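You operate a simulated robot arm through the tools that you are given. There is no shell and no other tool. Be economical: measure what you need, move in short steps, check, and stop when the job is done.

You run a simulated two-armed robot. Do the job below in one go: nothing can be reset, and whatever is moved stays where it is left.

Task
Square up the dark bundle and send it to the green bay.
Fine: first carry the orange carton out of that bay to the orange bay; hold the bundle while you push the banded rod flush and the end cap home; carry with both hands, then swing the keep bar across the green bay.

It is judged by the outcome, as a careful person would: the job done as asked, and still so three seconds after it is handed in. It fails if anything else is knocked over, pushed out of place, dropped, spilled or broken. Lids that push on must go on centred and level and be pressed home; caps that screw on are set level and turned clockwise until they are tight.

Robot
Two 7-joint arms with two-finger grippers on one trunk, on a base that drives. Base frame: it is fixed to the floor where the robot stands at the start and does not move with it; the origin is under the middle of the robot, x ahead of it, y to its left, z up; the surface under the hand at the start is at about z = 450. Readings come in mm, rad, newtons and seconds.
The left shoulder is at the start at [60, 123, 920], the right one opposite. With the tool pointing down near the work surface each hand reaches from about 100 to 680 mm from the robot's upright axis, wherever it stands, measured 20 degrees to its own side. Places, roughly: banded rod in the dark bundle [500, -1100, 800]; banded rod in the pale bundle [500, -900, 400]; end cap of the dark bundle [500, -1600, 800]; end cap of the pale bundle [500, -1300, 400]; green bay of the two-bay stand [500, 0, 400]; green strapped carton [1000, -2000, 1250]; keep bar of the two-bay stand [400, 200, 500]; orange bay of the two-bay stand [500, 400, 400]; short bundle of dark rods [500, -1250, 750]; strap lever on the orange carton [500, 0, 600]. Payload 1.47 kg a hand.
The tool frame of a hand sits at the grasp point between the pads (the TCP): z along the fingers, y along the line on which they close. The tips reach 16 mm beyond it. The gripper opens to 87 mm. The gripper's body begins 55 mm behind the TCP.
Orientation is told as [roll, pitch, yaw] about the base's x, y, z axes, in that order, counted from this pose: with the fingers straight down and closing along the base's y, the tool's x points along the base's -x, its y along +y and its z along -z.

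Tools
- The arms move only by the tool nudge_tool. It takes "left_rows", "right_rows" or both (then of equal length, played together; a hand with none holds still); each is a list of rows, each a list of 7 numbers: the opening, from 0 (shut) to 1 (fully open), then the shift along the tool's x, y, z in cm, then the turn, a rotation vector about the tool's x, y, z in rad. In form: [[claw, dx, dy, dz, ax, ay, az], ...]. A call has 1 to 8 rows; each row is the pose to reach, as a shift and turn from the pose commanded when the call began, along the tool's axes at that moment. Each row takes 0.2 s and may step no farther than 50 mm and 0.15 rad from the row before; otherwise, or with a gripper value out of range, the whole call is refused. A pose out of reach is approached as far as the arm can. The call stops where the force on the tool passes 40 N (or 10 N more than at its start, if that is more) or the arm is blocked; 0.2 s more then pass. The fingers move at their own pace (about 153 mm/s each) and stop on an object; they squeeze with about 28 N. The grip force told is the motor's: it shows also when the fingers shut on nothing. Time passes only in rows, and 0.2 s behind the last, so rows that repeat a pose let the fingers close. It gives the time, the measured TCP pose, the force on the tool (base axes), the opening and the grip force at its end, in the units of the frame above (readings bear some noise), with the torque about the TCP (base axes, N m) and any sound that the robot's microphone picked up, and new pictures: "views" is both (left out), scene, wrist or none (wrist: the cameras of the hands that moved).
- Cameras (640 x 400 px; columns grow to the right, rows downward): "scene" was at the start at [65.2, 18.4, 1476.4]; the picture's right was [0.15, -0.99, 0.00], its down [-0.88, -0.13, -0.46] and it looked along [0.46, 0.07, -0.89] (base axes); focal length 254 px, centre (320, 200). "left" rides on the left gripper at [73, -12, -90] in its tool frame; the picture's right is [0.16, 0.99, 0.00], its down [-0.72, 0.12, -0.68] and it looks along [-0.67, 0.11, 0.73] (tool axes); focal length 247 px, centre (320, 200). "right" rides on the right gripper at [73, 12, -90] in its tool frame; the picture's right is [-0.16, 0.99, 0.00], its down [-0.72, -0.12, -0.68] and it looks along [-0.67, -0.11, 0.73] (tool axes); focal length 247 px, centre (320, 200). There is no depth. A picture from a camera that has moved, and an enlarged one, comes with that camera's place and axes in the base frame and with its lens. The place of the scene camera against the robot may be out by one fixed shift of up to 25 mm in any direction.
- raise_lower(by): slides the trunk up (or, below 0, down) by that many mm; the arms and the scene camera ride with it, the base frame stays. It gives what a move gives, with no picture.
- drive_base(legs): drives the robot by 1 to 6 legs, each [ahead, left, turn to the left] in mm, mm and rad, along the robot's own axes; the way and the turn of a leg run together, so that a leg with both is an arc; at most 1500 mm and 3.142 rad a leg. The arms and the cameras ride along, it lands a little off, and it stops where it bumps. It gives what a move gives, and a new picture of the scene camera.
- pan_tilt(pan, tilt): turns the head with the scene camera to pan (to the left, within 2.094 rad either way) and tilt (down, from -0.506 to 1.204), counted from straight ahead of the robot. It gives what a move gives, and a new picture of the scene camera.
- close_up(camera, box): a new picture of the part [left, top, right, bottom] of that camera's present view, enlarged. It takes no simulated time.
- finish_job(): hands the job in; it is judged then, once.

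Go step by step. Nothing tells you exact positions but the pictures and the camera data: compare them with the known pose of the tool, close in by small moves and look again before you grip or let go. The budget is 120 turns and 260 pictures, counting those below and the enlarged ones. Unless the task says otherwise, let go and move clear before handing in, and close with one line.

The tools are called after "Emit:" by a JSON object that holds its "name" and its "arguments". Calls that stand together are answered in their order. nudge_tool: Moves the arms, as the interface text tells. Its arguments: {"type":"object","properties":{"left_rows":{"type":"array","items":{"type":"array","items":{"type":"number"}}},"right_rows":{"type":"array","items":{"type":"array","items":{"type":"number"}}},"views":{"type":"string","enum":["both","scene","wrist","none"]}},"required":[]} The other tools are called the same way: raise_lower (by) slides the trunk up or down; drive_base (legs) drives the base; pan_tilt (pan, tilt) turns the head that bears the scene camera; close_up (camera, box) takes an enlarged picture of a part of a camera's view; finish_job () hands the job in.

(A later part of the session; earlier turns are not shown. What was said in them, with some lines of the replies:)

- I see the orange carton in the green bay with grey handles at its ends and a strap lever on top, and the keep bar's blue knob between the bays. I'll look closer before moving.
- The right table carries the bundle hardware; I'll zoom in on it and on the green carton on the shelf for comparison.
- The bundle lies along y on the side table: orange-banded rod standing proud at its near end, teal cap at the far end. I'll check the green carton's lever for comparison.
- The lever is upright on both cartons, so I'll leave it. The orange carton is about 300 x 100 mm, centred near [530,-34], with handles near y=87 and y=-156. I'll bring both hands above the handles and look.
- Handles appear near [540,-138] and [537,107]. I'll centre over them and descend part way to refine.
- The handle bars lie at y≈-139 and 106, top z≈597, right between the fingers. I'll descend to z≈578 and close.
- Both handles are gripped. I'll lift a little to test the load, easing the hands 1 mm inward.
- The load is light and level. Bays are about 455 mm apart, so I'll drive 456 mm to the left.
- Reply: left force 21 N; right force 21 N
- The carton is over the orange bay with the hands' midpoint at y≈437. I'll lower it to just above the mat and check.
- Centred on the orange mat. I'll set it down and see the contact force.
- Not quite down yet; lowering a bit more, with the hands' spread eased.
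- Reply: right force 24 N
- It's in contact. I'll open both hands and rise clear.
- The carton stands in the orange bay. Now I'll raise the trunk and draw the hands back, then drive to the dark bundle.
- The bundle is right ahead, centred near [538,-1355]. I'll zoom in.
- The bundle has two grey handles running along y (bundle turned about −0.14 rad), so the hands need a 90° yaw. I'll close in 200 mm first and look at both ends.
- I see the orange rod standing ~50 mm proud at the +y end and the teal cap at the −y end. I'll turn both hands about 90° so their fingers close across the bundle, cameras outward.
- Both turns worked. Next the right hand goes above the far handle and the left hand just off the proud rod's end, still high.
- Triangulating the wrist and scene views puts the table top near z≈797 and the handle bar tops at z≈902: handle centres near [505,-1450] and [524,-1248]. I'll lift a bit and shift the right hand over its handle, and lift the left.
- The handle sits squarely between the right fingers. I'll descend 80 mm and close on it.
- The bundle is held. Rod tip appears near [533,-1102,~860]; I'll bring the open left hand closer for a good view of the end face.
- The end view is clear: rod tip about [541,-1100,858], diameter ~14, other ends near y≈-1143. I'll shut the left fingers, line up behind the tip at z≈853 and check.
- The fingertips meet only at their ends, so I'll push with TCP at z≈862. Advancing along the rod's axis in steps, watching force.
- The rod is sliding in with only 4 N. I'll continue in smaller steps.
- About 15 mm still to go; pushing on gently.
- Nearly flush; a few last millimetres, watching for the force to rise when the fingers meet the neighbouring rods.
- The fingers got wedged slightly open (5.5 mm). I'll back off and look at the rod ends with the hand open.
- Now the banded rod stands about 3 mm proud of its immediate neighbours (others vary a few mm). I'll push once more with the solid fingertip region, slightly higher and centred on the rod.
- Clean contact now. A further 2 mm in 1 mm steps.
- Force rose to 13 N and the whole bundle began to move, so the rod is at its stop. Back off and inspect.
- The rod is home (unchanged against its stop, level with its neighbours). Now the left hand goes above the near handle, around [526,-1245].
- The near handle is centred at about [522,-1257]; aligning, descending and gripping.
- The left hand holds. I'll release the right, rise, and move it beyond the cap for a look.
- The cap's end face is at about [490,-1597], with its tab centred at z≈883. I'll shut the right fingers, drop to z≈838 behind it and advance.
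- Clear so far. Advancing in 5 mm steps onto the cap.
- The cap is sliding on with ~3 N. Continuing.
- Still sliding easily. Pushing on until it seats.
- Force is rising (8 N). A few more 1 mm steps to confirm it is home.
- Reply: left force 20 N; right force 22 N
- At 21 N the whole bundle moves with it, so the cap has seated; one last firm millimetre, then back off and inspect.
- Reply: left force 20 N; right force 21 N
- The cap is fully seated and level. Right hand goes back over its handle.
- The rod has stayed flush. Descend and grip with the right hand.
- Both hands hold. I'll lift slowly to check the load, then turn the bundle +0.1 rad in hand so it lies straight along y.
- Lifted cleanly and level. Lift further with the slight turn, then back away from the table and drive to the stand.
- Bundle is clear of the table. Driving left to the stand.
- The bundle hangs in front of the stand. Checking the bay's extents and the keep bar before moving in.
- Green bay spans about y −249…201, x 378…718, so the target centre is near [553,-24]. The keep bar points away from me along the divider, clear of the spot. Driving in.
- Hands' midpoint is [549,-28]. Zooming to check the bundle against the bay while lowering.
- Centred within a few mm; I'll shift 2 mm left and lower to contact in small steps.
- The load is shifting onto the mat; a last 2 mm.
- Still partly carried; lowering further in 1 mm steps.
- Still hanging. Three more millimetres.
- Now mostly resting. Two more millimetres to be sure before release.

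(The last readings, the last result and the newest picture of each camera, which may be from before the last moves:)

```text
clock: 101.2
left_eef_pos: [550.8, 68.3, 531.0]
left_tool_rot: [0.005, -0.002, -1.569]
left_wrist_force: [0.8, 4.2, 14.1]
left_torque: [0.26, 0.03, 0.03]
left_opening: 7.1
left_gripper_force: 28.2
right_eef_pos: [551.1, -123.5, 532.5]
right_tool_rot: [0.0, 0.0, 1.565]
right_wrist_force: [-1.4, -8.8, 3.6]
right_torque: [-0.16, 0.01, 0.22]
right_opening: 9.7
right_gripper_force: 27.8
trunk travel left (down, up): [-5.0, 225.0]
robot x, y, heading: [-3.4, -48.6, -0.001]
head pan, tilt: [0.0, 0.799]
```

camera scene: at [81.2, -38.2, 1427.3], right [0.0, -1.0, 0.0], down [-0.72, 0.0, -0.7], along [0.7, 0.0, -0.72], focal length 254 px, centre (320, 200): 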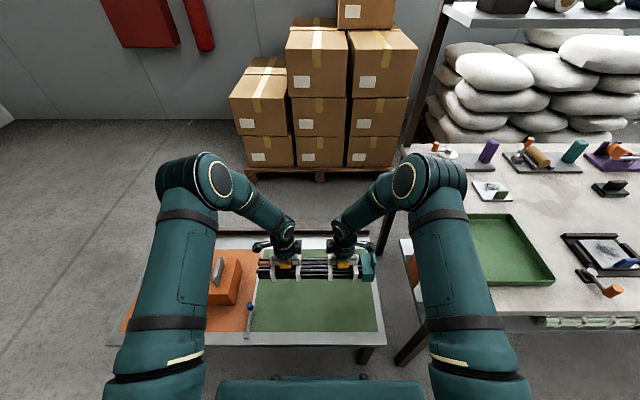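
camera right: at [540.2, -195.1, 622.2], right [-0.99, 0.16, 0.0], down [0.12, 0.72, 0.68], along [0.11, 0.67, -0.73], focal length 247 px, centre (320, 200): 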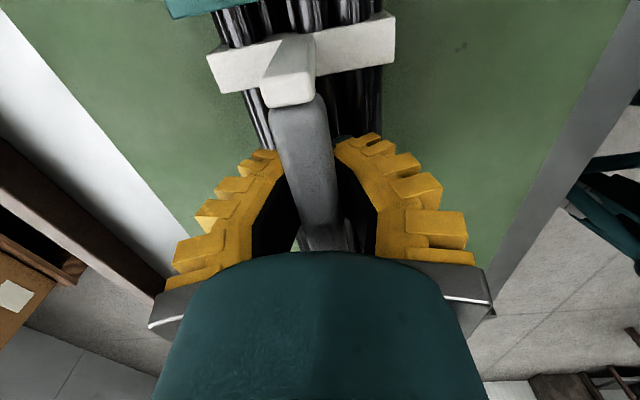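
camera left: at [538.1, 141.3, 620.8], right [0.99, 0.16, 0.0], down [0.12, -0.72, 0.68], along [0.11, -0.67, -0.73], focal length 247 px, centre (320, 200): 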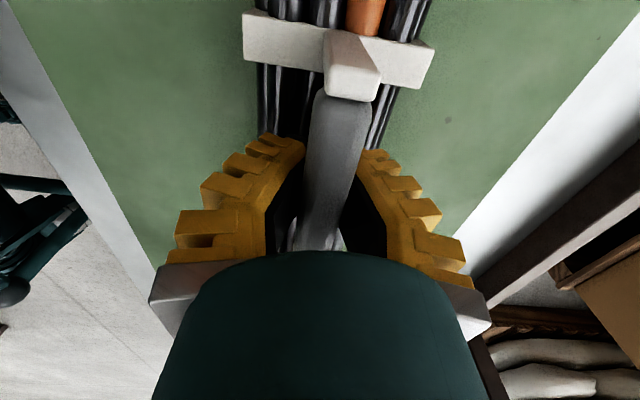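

Firmly down. Release both hands and rise clear.

Emit:
{"name": "nudge_tool", "arguments": {"left_rows": [[0, 0, 0, -0.1, 0, 0, 0], [0.4, 0, 0, -0.1, 0, 0, 0], [0.8, 0, 0, -0.1, 0, 0, 0], [0.8, 0, 0, -3, 0, 0, 0], [0.8, 0, 0, -7, 0, 0, 0], [0.8, 0, 0, -12, 0, 0, 0], [0.8, 0, 0, -16, 0, 0, 0]], "right_rows": [[0, 0, 0, -0.1, 0, 0, 0], [0.4, 0, 0, -0.1, 0, 0, 0], [0.8, 0, 0, -0.1, 0, 0, 0], [0.8, 0, 0, -3, 0, 0, 0], [0.8, 0, 0, -7, 0, 0, 0], [0.8, 0, 0, -12, 0, 0, 0], [0.8, 0, 0, -16, 0, 0, 0]], "views": "both"}}

Emit:
{"name": "close_up", "arguments": {"camera": "scene", "box": [220, 230, 400, 350]}}

Emit:
{"name": "close_up", "arguments": {"camera": "scene", "box": [230, 285, 278, 345]}}

```text
clock: 102.8
left_eef_pos: [550.9, 65.6, 689.2]
left_tool_rot: [-0.001, -0.001, -1.569]
left_wrist_force: [-0.7, -0.1, 0.2]
left_torque: [-0.02, -0.02, -0.01]
left_opening: 73.0
left_gripper_force: 2.2
right_eef_pos: [550.0, -120.2, 693.5]
right_tool_rot: [0.0, -0.002, 1.566]
right_wrist_force: [-0.1, 0.1, 0.6]
right_torque: [0.01, 0.0, -0.02]
right_opening: 73.1
right_gripper_force: 2.6
trunk travel left (down, up): [-5.0, 225.0]
robot x, y, heading: [-1.5, -46.5, 0.003]
head pan, tilt: [0.0, 0.799]
camera scene: at [78.9, -38.2, 1427.6], right [0.0, -1.0, 0.0], down [-0.72, 0.0, -0.7], along [0.7, 0.0, -0.72], focal length 254 px, centre (320, 200)
camera right: at [538.5, -193.1, 782.7], right [-0.99, 0.16, 0.0], down [0.12, 0.72, 0.68], along [0.11, 0.67, -0.73], focal length 247 px, centre (320, 200)
camera left: at [538.3, 138.5, 779.3], right [0.99, 0.16, 0.0], down [0.12, -0.72, 0.68], along [0.11, -0.67, -0.73], focal length 247 px, centre (320, 200)
```

scene: 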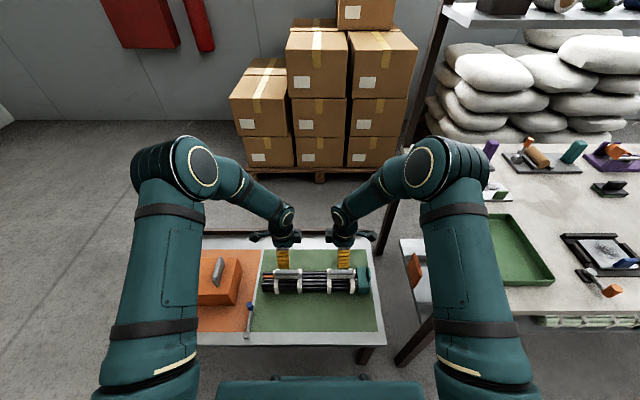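
right: 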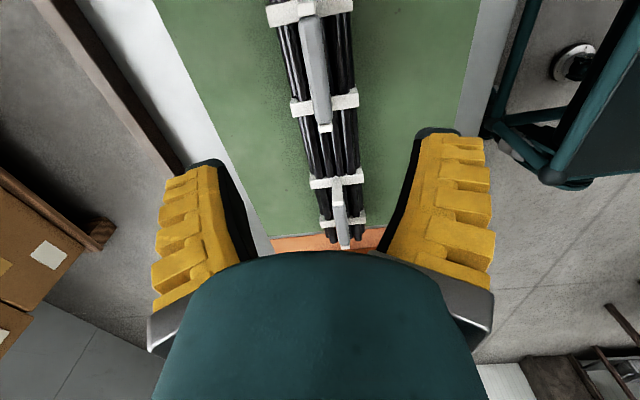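
left: 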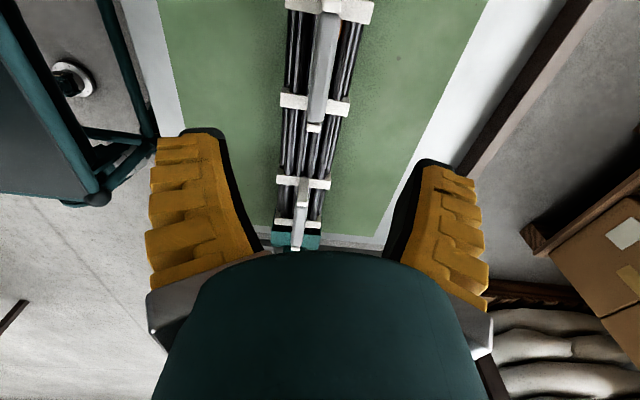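

```text
3.33 times, centred on (310, 290) of scene
camera zoom: at [78.9, -38.2, 1427.6], right [0.0, -1.0, 0.0], down [-0.72, 0.0, -0.7], along [0.7, 0.0, -0.72], focal length 846 px, centre (353, -100)
```

zoom: 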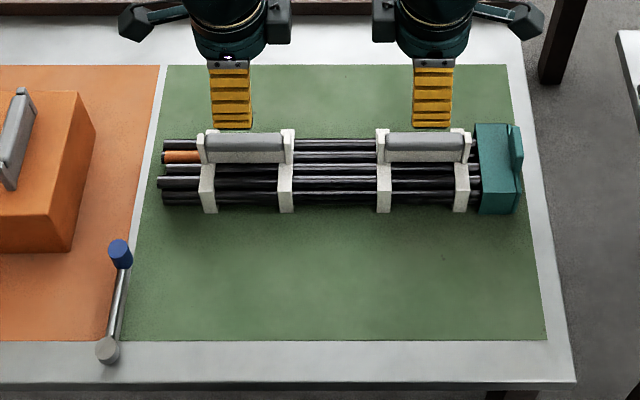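

```text
6.67 times, centred on (254, 315) of scene
camera zoom: at [78.9, -38.2, 1427.6], right [0.0, -1.0, 0.0], down [-0.72, 0.0, -0.7], along [0.7, 0.0, -0.72], focal length 1691 px, centre (760, -567)
```

zoom: 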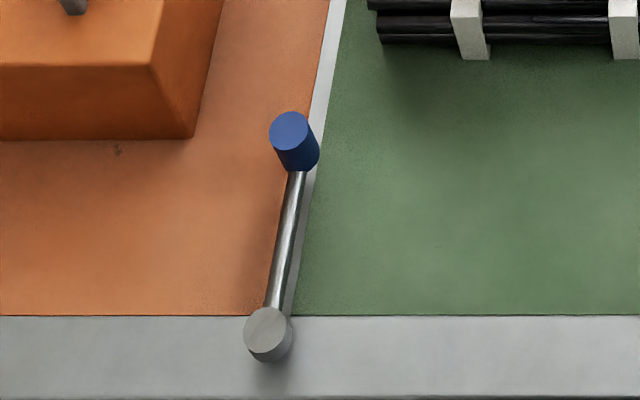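

The bundle sits squarely in the green bay. The keep bar's knob is near [450,201,~500], pivot near [366,204]. I'll turn the left hand back and bring it above the knob.

Emit:
{"name": "nudge_tool", "arguments": {"left_rows": [[0.8, 1.7, -1.3, 0, 0, 0, -0.15], [0.8, 3.4, -2.6, 0, 0, 0, -0.3], [0.8, 5.1, -3.8, 0, 0, 0, -0.45], [0.8, 6.8, -5.1, 0, 0, 0, -0.6], [0.8, 8.5, -6.4, 0, 0, 0, -0.75], [0.8, 10.2, -7.6, 0, 0, 0, -0.9], [0.8, 11.9, -8.9, 0, 0, 0, -1.05], [0.8, 13.5, -10.1, 0, 0, 0, -1.2]], "views": "none"}}

Emit:
{"name": "nudge_tool", "arguments": {"left_rows": [[0.8, 0, 0, 2, 0, 0, -0.15], [0.8, 0, 0, 4, 0, 0, -0.3], [0.8, 0, 0, 7, 0, 0, -0.369]], "views": "both"}}

```text
clock: 104.6
left_eef_pos: [447.5, 203.6, 689.9]
left_tool_rot: [-0.002, 0.0, -0.368]
left_wrist_force: [0.0, -0.9, -0.9]
left_torque: [0.01, 0.0, -0.05]
left_opening: 73.1
left_gripper_force: 2.1
right_eef_pos: [550.8, -121.8, 691.9]
right_tool_rot: [0.001, -0.001, 1.567]
right_wrist_force: [1.1, 0.5, -0.3]
right_torque: [0.03, 0.0, 0.0]
right_opening: 73.0
right_gripper_force: 2.4
trunk travel left (down, up): [-5.0, 225.0]
robot x, y, heading: [-4.8, -45.5, -0.001]
head pan, tilt: [0.0, 0.799]
```

```text
clock: 105.4
left_eef_pos: [451.2, 204.4, 620.2]
left_tool_rot: [-0.002, 0.0, 0.0]
left_wrist_force: [0.1, 0.0, -1.1]
left_torque: [-0.02, -0.01, -0.03]
left_opening: 73.2
left_gripper_force: 2.3
right_eef_pos: [550.3, -120.2, 692.4]
right_tool_rot: [0.0, -0.002, 1.564]
right_wrist_force: [0.7, -0.3, 0.1]
right_torque: [-0.02, -0.01, 0.0]
right_opening: 73.2
right_gripper_force: 2.4
trunk travel left (down, up): [-5.0, 225.0]
robot x, y, heading: [-0.3, -48.2, -0.003]
head pan, tilt: [0.0, 0.799]
camera scene: at [80.1, -38.1, 1427.5], right [0.0, -1.0, 0.0], down [-0.72, 0.0, -0.7], along [0.7, 0.0, -0.72], focal length 254 px, centre (320, 200)
camera left: at [377.6, 192.1, 709.3], right [-0.16, 0.99, 0.0], down [0.72, 0.12, 0.68], along [0.67, 0.11, -0.73], focal length 247 px, centre (320, 200)
```

scene: 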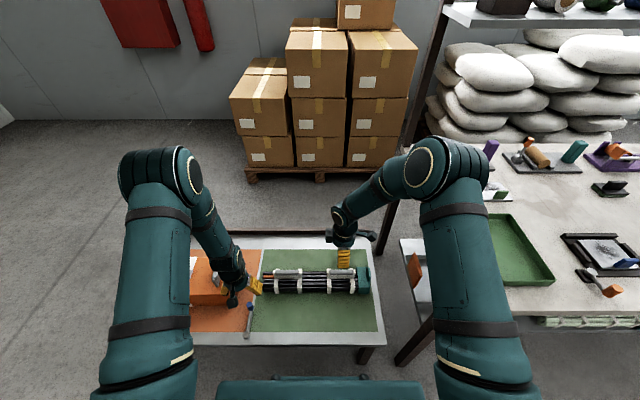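
left: 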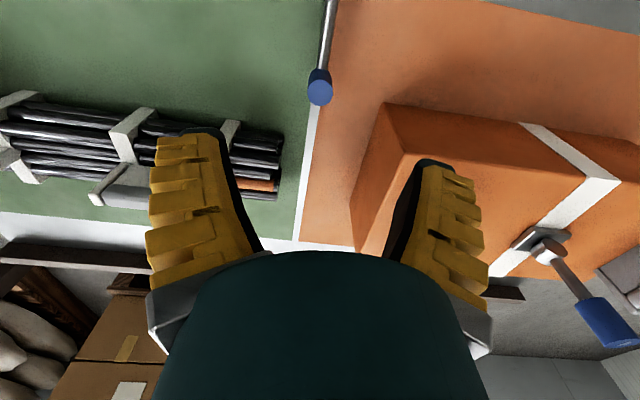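

The knob is directly under the left hand. Descend to z≈494 and close on it.

Emit:
{"name": "nudge_tool", "arguments": {"left_rows": [[0.6, 0, 0, 4, 0, 0, 0], [0.6, 0, 0, 8, 0, 0, 0], [0.6, 0, 0, 11, 0, 0, 0], [0.6, 0, 0, 12.6, 0, 0, 0]], "views": "wrist"}}

Emit:
{"name": "close_up", "arguments": {"camera": "scene", "box": [220, 270, 300, 340]}}

```text
clock: 106.4
left_eef_pos: [449.2, 200.4, 492.9]
left_tool_rot: [-0.001, 0.0, 0.0]
left_wrist_force: [-0.1, -0.3, -0.1]
left_torque: [0.01, 0.0, 0.01]
left_opening: 57.2
left_gripper_force: 3.7
right_eef_pos: [549.6, -120.4, 692.9]
right_tool_rot: [-0.001, -0.001, 1.565]
right_wrist_force: [0.1, -0.3, 0.5]
right_torque: [0.0, 0.04, -0.01]
right_opening: 73.2
right_gripper_force: 2.7
trunk travel left (down, up): [-5.0, 225.0]
robot x, y, heading: [-0.7, -45.0, -0.004]
head pan, tilt: [0.0, 0.799]
camera left: at [375.2, 189.8, 582.5], right [-0.16, 0.99, 0.0], down [0.72, 0.12, 0.68], along [0.67, 0.11, -0.73], focal length 247 px, centre (320, 200)
```

left: 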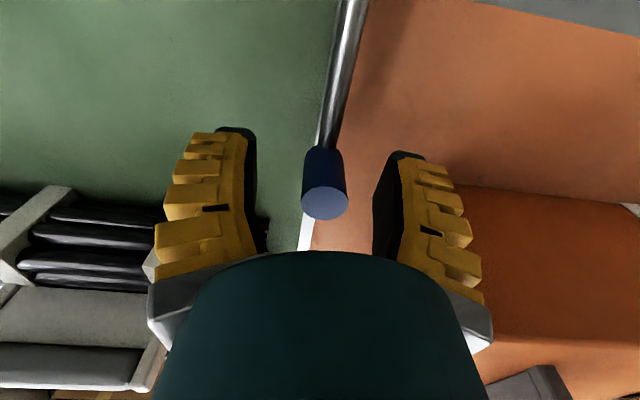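

```text
5.71 times, centred on (260, 305) of scene
camera zoom: at [79.9, -38.2, 1427.5], right [0.0, -1.0, 0.0], down [-0.72, 0.0, -0.7], along [0.7, 0.0, -0.72], focal length 1450 px, centre (663, -400)
```

zoom: 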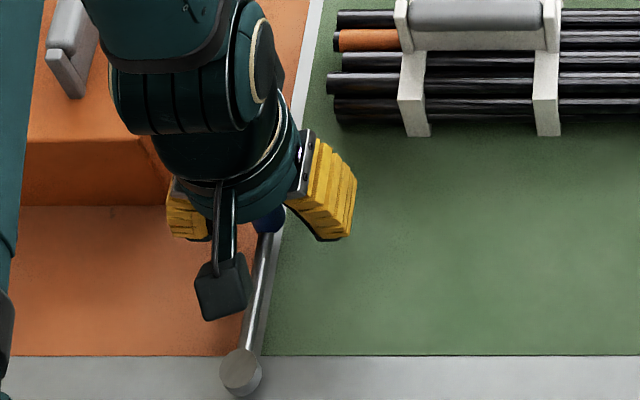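

The knob (21 mm, top at z≈502) is between the fingers. Close on it, shifted 3 mm left.

Emit:
{"name": "nudge_tool", "arguments": {"left_rows": [[0.6, 0, 0.3, 0.1, 0, 0, 0], [0, 0, 0.3, 0.1, 0, 0, 0], [0, 0, 0.3, 0.1, 0, 0, 0]], "views": "wrist"}}

```text
clock: 107.2
left_eef_pos: [450.0, 204.7, 490.5]
left_tool_rot: [-0.002, -0.001, 0.001]
left_wrist_force: [4.3, -0.1, 0.6]
left_torque: [0.0, -0.23, 0.01]
left_opening: 13.2
left_gripper_force: 30.0
right_eef_pos: [549.6, -120.9, 692.3]
right_tool_rot: [0.002, -0.002, 1.566]
right_wrist_force: [-0.7, 0.6, 0.4]
right_torque: [0.02, -0.02, -0.01]
right_opening: 72.9
right_gripper_force: 2.2
trunk travel left (down, up): [-5.0, 225.0]
robot x, y, heading: [-2.8, -46.9, -0.005]
head pan, tilt: [0.0, 0.799]
camera left: at [376.0, 193.1, 581.6], right [-0.16, 0.99, 0.0], down [0.72, 0.12, 0.68], along [0.67, 0.11, -0.73], focal length 247 px, centre (320, 200)
```

left: 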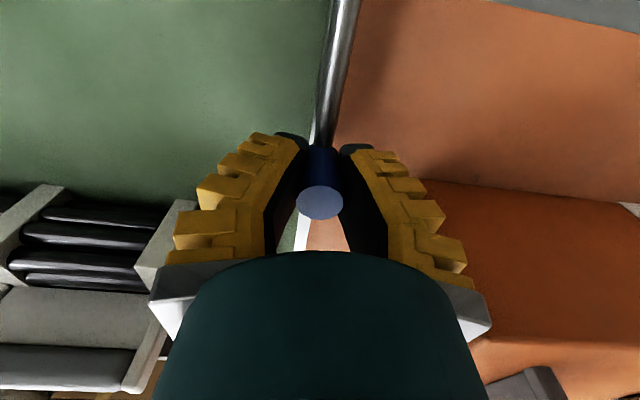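

Knob gripped. Swinging it clockwise (toward −y) about the pivot, R≈85 mm, first 0.45 rad to test the forces.

Emit:
{"name": "nudge_tool", "arguments": {"left_rows": [[0, 0.1, -1.27, 0, 0, 0, 0.15], [0, 0.38, -2.51, 0, 0, 0, 0.3], [0, 0.85, -3.7, 0, 0, 0, 0.45]], "views": "both"}}

```text
clock: 108.0
left_eef_pos: [441.3, 166.9, 492.4]
left_tool_rot: [-0.002, -0.004, -0.454]
left_wrist_force: [12.9, -5.1, 3.2]
left_torque: [0.02, -0.02, -0.04]
left_opening: 12.5
left_gripper_force: 30.0
right_eef_pos: [551.0, -121.1, 691.8]
right_tool_rot: [-0.001, -0.002, 1.565]
right_wrist_force: [-0.5, 0.5, -0.2]
right_torque: [-0.01, 0.03, 0.0]
right_opening: 73.1
right_gripper_force: 2.3
trunk travel left (down, up): [-5.0, 225.0]
robot x, y, heading: [-1.6, -47.4, -0.004]
head pan, tilt: [0.0, 0.799]
camera scene: at [80.3, -38.6, 1427.5], right [0.0, -1.0, 0.0], down [-0.72, 0.0, -0.7], along [0.7, 0.0, -0.72], focal length 254 px, centre (320, 200)
camera left: at [369.9, 187.5, 581.4], right [0.29, 0.96, 0.0], down [0.7, -0.21, 0.68], along [0.65, -0.2, -0.73], focal length 247 px, centre (320, 200)
```

scene: 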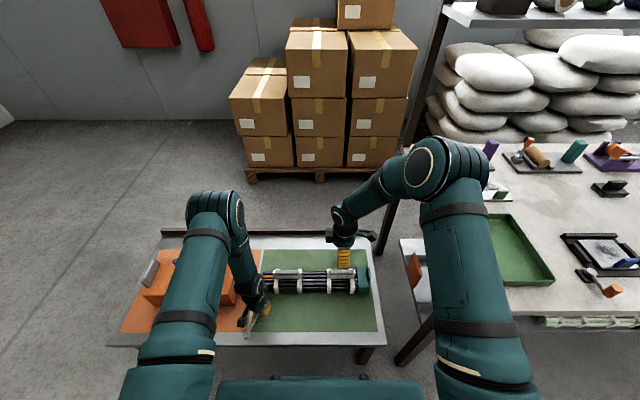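
left: 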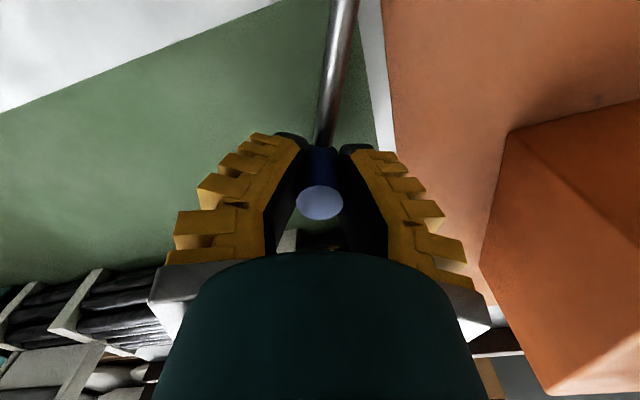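

The bar swings; the slight outward force says the true radius is a bit larger (~92 mm). Continuing on the wider arc.

Emit:
{"name": "nudge_tool", "arguments": {"left_rows": [[0, 0.04, -1.67, 0, 0, 0, 0.15], [0, 0.34, -3.02, 0, 0, 0, 0.3], [0, 0.84, -4.3, 0, 0, 0, 0.45], [0, 1.53, -5.49, 0, 0, 0, 0.6]], "views": "wrist"}}

Emit:
{"name": "close_up", "arguments": {"camera": "scene", "box": [220, 270, 320, 345]}}

```text
clock: 109.0
left_eef_pos: [402.9, 124.1, 492.1]
left_tool_rot: [-0.001, -0.002, -1.051]
left_wrist_force: [6.7, -11.8, 1.7]
left_torque: [0.13, 0.09, -0.05]
left_opening: 12.3
left_gripper_force: 29.8
right_eef_pos: [551.2, -120.6, 691.0]
right_tool_rot: [0.0, -0.003, 1.564]
right_wrist_force: [-0.3, -0.2, -0.9]
right_torque: [0.0, 0.0, 0.01]
right_opening: 73.3
right_gripper_force: 1.9
trunk travel left (down, up): [-5.0, 225.0]
robot x, y, heading: [-3.4, -45.1, 0.003]
head pan, tilt: [0.0, 0.799]
camera left: at [355.5, 181.9, 581.7], right [0.78, 0.63, 0.0], down [0.46, -0.57, 0.68], along [0.42, -0.53, -0.73], focal length 247 px, centre (320, 200)
```

left: 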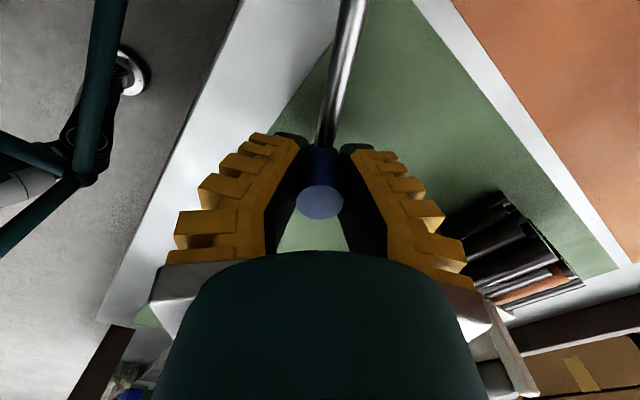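

```text
5.33 times, centred on (270, 308) of scene
camera zoom: at [79.9, -38.9, 1427.5], right [0.0, -1.0, 0.0], down [-0.72, 0.0, -0.7], along [0.7, 0.0, -0.72], focal length 1353 px, centre (587, -373)
```

zoom: 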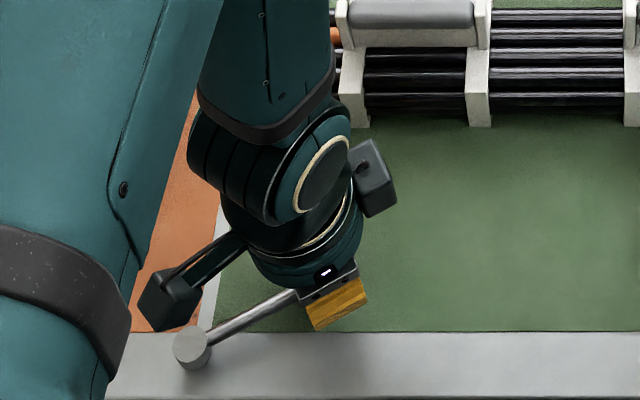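

Swinging on to the full quarter turn.

Emit:
{"name": "nudge_tool", "arguments": {"left_rows": [[0, -0.1, -1.78, 0, 0, 0, 0.15], [0, 0.23, -3.19, 0, 0, 0, 0.3], [0, 0.75, -4.53, 0, 0, 0, 0.45], [0, 1.07, -5.13, 0, 0, 0, 0.52]], "views": "wrist"}}

Emit:
{"name": "close_up", "arguments": {"camera": "scene", "box": [220, 270, 320, 345]}}

```text
clock: 109.9
left_eef_pos: [366.3, 114.0, 493.5]
left_tool_rot: [0.02, 0.0, -1.528]
left_wrist_force: [10.2, 3.0, -10.7]
left_torque: [0.2, 0.09, -0.01]
left_opening: 10.4
left_gripper_force: 29.9
right_eef_pos: [551.3, -119.5, 691.8]
right_tool_rot: [0.0, -0.002, 1.566]
right_wrist_force: [0.5, -0.2, 0.0]
right_torque: [0.02, 0.02, 0.0]
right_opening: 73.0
right_gripper_force: 2.3
trunk travel left (down, up): [-5.0, 225.0]
robot x, y, heading: [2.5, -48.3, -0.004]
head pan, tilt: [0.0, 0.799]
stopped in row 4 (left hand): the force on the tool passed its limit at 46 N (the readings are from after the stop); the commanded pose is now the measured one
camera left: at [349.8, 185.9, 582.1], right [0.98, 0.2, 0.02], down [0.13, -0.72, 0.68], along [0.15, -0.67, -0.73], focal length 247 px, centre (320, 200)
```

left: 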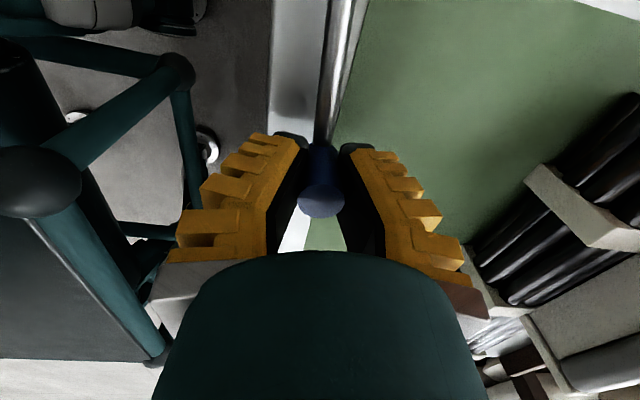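

```text
5.33 times, centred on (270, 308) of scene
camera zoom: at [81.1, -37.4, 1427.3], right [0.0, -1.0, 0.0], down [-0.72, 0.0, -0.7], along [0.7, 0.0, -0.72], focal length 1353 px, centre (587, -373)
```

zoom: 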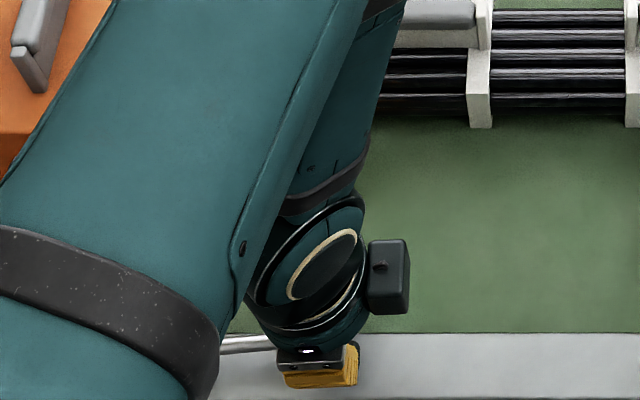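

The bar hit its stop at about 90°. Releasing the knob and rising straight up.

Emit:
{"name": "nudge_tool", "arguments": {"left_rows": [[0.3, 0, 0, 0, 0, 0, 0], [0.6, 0, 0, 0, 0, 0, 0], [0.6, 0, 0, -3, 0, 0, 0], [0.6, 0, 0, -7, 0, 0, 0], [0.6, 0, 0, -12, 0, 0, 0], [0.6, 3, 3, -16, 0, 0, 0], [0.6, 7, 5, -19, 0, 0, 0]], "views": "both"}}

Emit:
{"name": "close_up", "arguments": {"camera": "scene", "box": [200, 230, 400, 355]}}

```text
refused: row 6 steps farther than a row can; nothing moved
```

```text
3.20 times, centred on (300, 292) of scene
camera zoom: at [81.1, -37.4, 1427.3], right [0.0, -1.0, 0.0], down [-0.72, 0.0, -0.7], along [0.7, 0.0, -0.72], focal length 812 px, centre (384, -96)
```

zoom: 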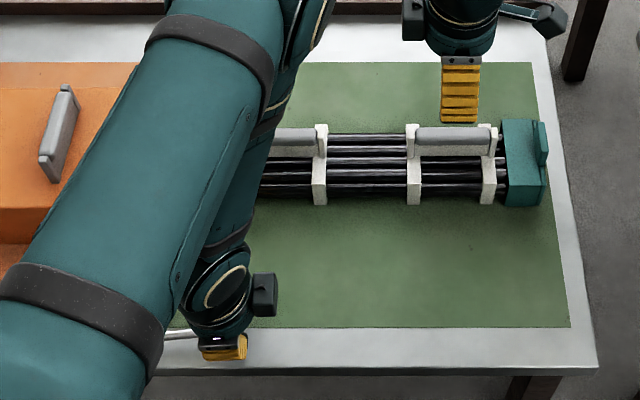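

Emit:
{"name": "nudge_tool", "arguments": {"left_rows": [[0.3, 0, 0, 0, 0, 0, 0], [0.6, 0, 0, 0, 0, 0, 0], [0.6, 0, 0, -3, 0, 0, 0], [0.6, 0, 0, -7, 0, 0, 0], [0.6, 0, 0, -11, 0, 0, 0], [0.6, 1, 0, -15, 0, 0, 0], [0.6, 4, 0, -18, 0, 0, 0], [0.6, 8, 0, -20, 0, 0, 0]], "views": "both"}}

Emit:
{"name": "close_up", "arguments": {"camera": "scene", "box": [200, 230, 400, 355]}}

```text
clock: 111.7
left_eef_pos: [356.3, 194.2, 692.2]
left_tool_rot: [0.016, 0.0, -1.529]
left_wrist_force: [0.7, -0.7, -0.4]
left_torque: [-0.03, -0.03, 0.02]
left_opening: 57.3
left_gripper_force: 3.7
right_eef_pos: [550.3, -119.5, 693.0]
right_tool_rot: [0.001, -0.001, 1.566]
right_wrist_force: [-0.1, -0.6, -0.5]
right_torque: [0.0, 0.0, -0.02]
right_opening: 73.2
right_gripper_force: 2.2
trunk travel left (down, up): [-5.0, 225.0]
robot x, y, heading: [-4.5, -51.3, -0.002]
head pan, tilt: [0.0, 0.799]
camera scene: at [80.0, -37.2, 1427.6], right [0.0, -1.0, 0.0], down [-0.72, 0.0, -0.7], along [0.7, 0.0, -0.72], focal length 254 px, centre (320, 200)
camera left: at [340.5, 266.0, 780.6], right [0.98, 0.2, 0.02], down [0.13, -0.72, 0.68], along [0.15, -0.67, -0.73], focal length 247 px, centre (320, 200)
```

scene: 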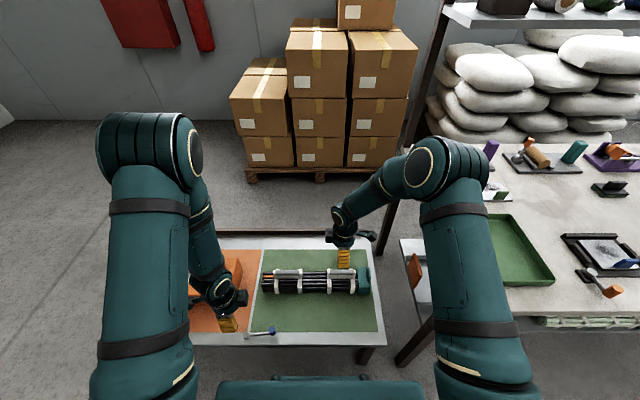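
left: 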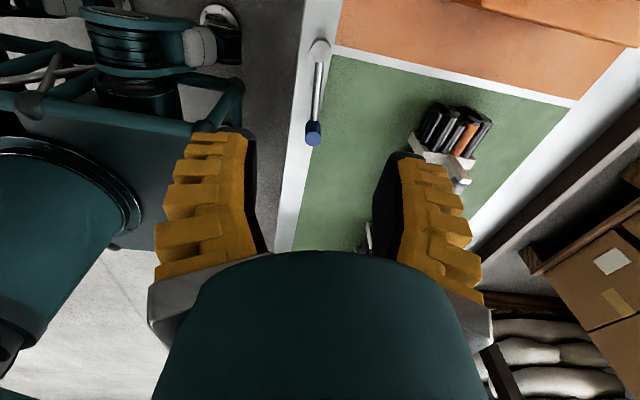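

```text
3.20 times, centred on (300, 292) of scene
camera zoom: at [80.0, -37.2, 1427.6], right [0.0, -1.0, 0.0], down [-0.72, 0.0, -0.7], along [0.7, 0.0, -0.72], focal length 812 px, centre (384, -96)
```

zoom: 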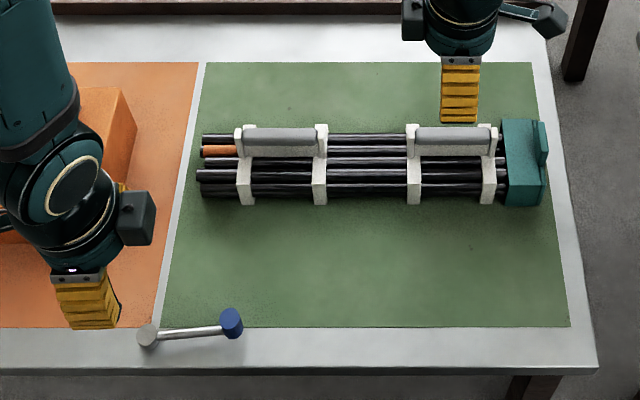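

The bar lies across the bay but looks about 5° short of square. I'll nudge the knob from the far side with closed fingers to see whether it goes further.

Emit:
{"name": "nudge_tool", "arguments": {"left_rows": [[0.2, -4, 1.8, 0, 0, 0, 0], [0, -7.8, 3.6, 0, 0, 0, 0], [0, -7.8, 3.6, 5, 0, 0, 0], [0, -7.8, 3.6, 10, 0, 0, 0], [0, -7.8, 3.6, 15, 0, 0, 0], [0, -7.8, 3.6, 19, 0, 0, 0], [0, -7.8, 3.6, 20.3, 0, 0, 0]], "views": "wrist"}}

Emit:
{"name": "close_up", "arguments": {"camera": "scene", "box": [220, 280, 300, 345]}}

```text
clock: 113.3
left_eef_pos: [404.9, 118.3, 493.4]
left_tool_rot: [0.024, 0.001, -1.529]
left_wrist_force: [14.6, 1.0, 32.9]
left_torque: [0.06, 1.15, -0.07]
left_opening: 0.3
left_gripper_force: 26.9
right_eef_pos: [550.8, -120.6, 692.1]
right_tool_rot: [0.003, -0.003, 1.564]
right_wrist_force: [0.3, -0.6, 0.0]
right_torque: [-0.03, -0.04, -0.02]
right_opening: 73.4
right_gripper_force: 2.3
trunk travel left (down, up): [-5.0, 225.0]
robot x, y, heading: [-2.1, -47.2, -0.002]
head pan, tilt: [0.0, 0.799]
camera left: at [386.4, 189.9, 582.7], right [0.98, 0.2, 0.02], down [0.13, -0.72, 0.68], along [0.15, -0.67, -0.73], focal length 247 px, centre (320, 200)
```

left: 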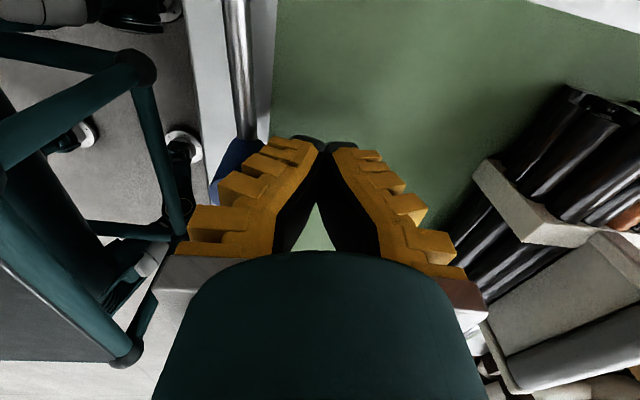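

```text
6.15 times, centred on (260, 312) of scene
camera zoom: at [79.1, -38.7, 1428.1], right [0.0, -1.0, 0.0], down [-0.72, 0.0, -0.7], along [0.7, 0.0, -0.72], focal length 1561 px, centre (689, -492)
```

zoom: 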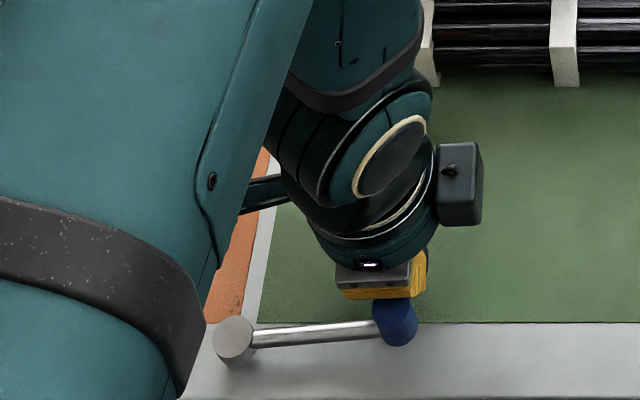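

The finger's outer side is touching the knob's top. Lift at once, shift 15 mm farther, and come down again.

Emit:
{"name": "nudge_tool", "arguments": {"left_rows": [[0, 0, 0, -2, 0, 0, 0], [0, 0, 1.6, -3, 0, 0, 0], [0, 0, 2.0, -1, 0, 0, 0], [0, 0, 2.0, 0.2, 0, 0, 0]], "views": "none"}}

Emit:
{"name": "close_up", "arguments": {"camera": "scene", "box": [220, 280, 300, 345]}}

```text
clock: 114.3
left_eef_pos: [418.3, 119.0, 488.8]
left_tool_rot: [0.015, 0.001, -1.527]
left_wrist_force: [0.1, 0.3, -0.1]
left_torque: [0.0, 0.02, 0.0]
left_opening: 0.0
left_gripper_force: 27.6
right_eef_pos: [550.2, -121.3, 692.4]
right_tool_rot: [0.0, -0.002, 1.564]
right_wrist_force: [-0.2, -0.1, 0.2]
right_torque: [0.0, -0.03, 0.0]
right_opening: 73.2
right_gripper_force: 2.6
trunk travel left (down, up): [-5.0, 225.0]
robot x, y, heading: [-2.6, -48.7, -0.002]
head pan, tilt: [0.0, 0.799]
```

```text
6.15 times, centred on (260, 312) of scene
camera zoom: at [80.4, -37.8, 1427.5], right [0.0, -1.0, 0.0], down [-0.72, 0.0, -0.7], along [0.7, 0.0, -0.72], focal length 1561 px, centre (689, -492)
```

zoom: 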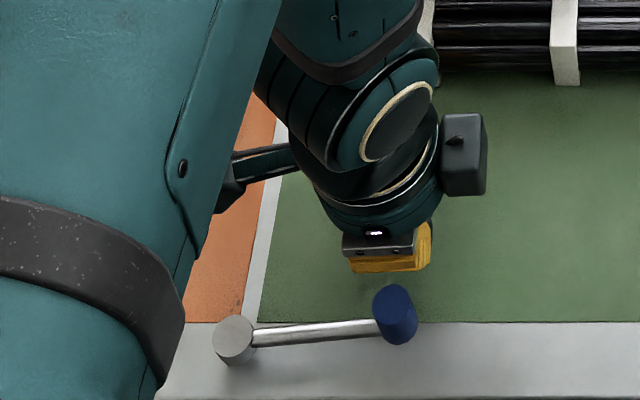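

Clear contact path now. Pushing the knob gently toward me (−x).

Emit:
{"name": "nudge_tool", "arguments": {"left_rows": [[0, 0, -0.5, 0, 0, 0, 0], [0, 0, -1.0, 0, 0, 0, 0], [0, 0, -1.4, 0, 0, 0, 0], [0, 0, -1.8, 0, 0, 0, 0], [0, 0, -2.2, 0, 0, 0, 0], [0, 0, -2.5, 0, 0, 0, 0]], "views": "none"}}

Emit:
{"name": "close_up", "arguments": {"camera": "scene", "box": [220, 280, 300, 345]}}

```text
clock: 115.6
left_eef_pos: [408.2, 117.0, 489.7]
left_tool_rot: [0.038, -0.004, -1.527]
left_wrist_force: [12.4, 2.4, 2.5]
left_torque: [-0.05, 0.25, -0.06]
left_opening: 0.1
left_gripper_force: 26.8
right_eef_pos: [551.7, -121.1, 691.4]
right_tool_rot: [0.0, -0.003, 1.566]
right_wrist_force: [0.2, 0.7, 0.4]
right_torque: [0.01, 0.02, -0.03]
right_opening: 73.1
right_gripper_force: 2.6
trunk travel left (down, up): [-5.0, 225.0]
robot x, y, heading: [-0.2, -45.8, -0.006]
head pan, tilt: [0.0, 0.799]
stopped in row 6 (left hand): the force on the tool passed its limit at 42 N (the readings are from after the stop); the commanded pose is now the measured one
```

```text
6.15 times, centred on (260, 312) of scene
camera zoom: at [81.4, -37.6, 1427.4], right [0.0, -1.0, 0.0], down [-0.72, 0.0, -0.7], along [0.7, 0.0, -0.72], focal length 1561 px, centre (689, -492)
```

zoom: 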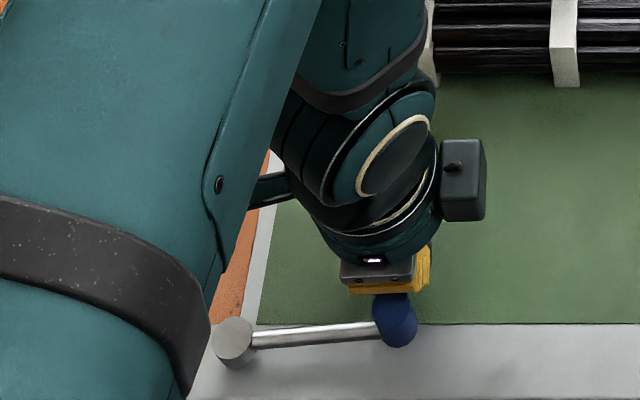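

The bar did not budge at 42 N, so it is at its stop, fully across. Withdrawing the hand for a final look.

Emit:
{"name": "nudge_tool", "arguments": {"left_rows": [[0, 0, 1.5, 0, 0, 0, 0], [0, 0, 1.5, -4, 0, 0, 0], [0, 0, 1.5, -9, 0, 0, 0], [0, 0, 1.5, -14, 0, 0, 0], [0, 2, 1.5, -18, 0, 0, 0], [0, 6, 1.5, -21, 0, 0, 0], [0, 10, 1.5, -24, 0, 0, 0], [0, 14, 1.5, -26, 0, 0, 0]], "right_rows": [[0.8, 0, 0, -3, 0, 0, 0], [0.8, 0, 0, -6, 0, 0, 0], [0.8, 0, 0, -9, 0, 0, 0], [0.8, 0, 0, -12, 0, 0, 0], [0.8, 0, 0, -12, 0, 0, 0], [0.8, 0, 0, -12, 0, 0, 0], [0.8, 0, 0, -12, 0, 0, 0], [0.8, 0, 0, -12, 0, 0, 0]], "views": "scene"}}

Emit:
{"name": "close_up", "arguments": {"camera": "scene", "box": [100, 230, 400, 360]}}

Emit:
{"name": "close_up", "arguments": {"camera": "scene", "box": [240, 255, 390, 345]}}

```text
clock: 117.4
left_eef_pos: [404.6, 259.4, 748.7]
left_tool_rot: [0.033, -0.003, -1.528]
left_wrist_force: [0.5, -0.3, -0.1]
left_torque: [-0.05, -0.01, -0.01]
left_opening: 0.1
left_gripper_force: 27.7
right_eef_pos: [550.2, -119.2, 812.4]
right_tool_rot: [0.001, -0.001, 1.565]
right_wrist_force: [0.3, 0.3, -0.3]
right_torque: [-0.03, 0.0, -0.02]
right_opening: 73.2
right_gripper_force: 2.3
trunk travel left (down, up): [-5.0, 225.0]
robot x, y, heading: [-1.9, -48.1, -0.004]
head pan, tilt: [0.0, 0.799]
camera scene: at [80.3, -37.3, 1427.6], right [0.0, -1.0, 0.0], down [-0.72, 0.0, -0.7], along [0.7, 0.0, -0.72], focal length 254 px, centre (320, 200)
```

scene: 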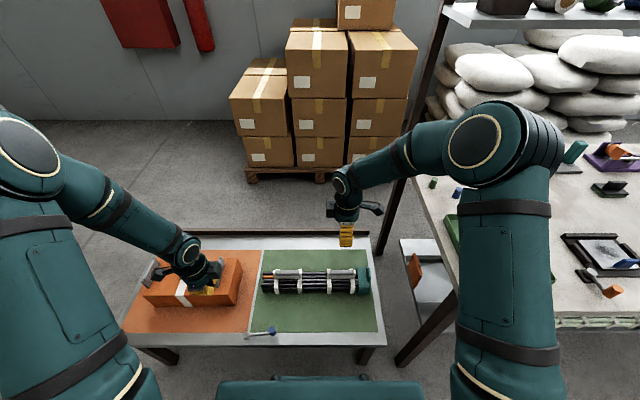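

```text
2.13 times, centred on (250, 295) of scene
camera zoom: at [80.3, -37.3, 1427.6], right [0.0, -1.0, 0.0], down [-0.72, 0.0, -0.7], along [0.7, 0.0, -0.72], focal length 541 px, centre (469, -3)
```

zoom: 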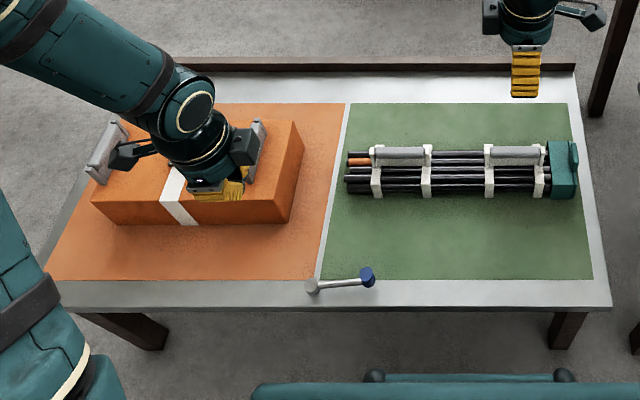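

```text
4.27 times, centred on (315, 300) of scene
camera zoom: at [80.3, -37.3, 1427.6], right [0.0, -1.0, 0.0], down [-0.72, 0.0, -0.7], along [0.7, 0.0, -0.72], focal length 1082 px, centre (341, -227)
```

zoom: 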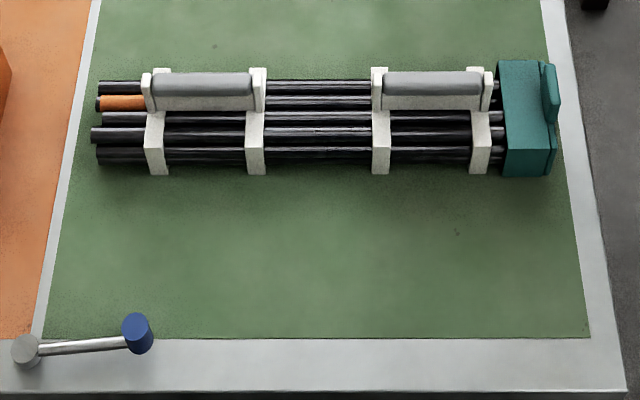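

The carton stands in the orange bay. The squared bundle lies in the green bay with its rod flush and cap home, the keep bar is across at its stop, and both hands are clear. Handing in.

Emit:
{"name": "finish_job", "arguments": {}}

```text
The job is handed in.
```

The job is handed in. The orange carton is in the orange bay, and the dark bundle is in the green bay with its banded rod level with the rods beside it to within a couple of millimetres and its end cap home. The keep bar is across the green bay, stopped about 5° short of square and not moving further when pushed at about 42 N.
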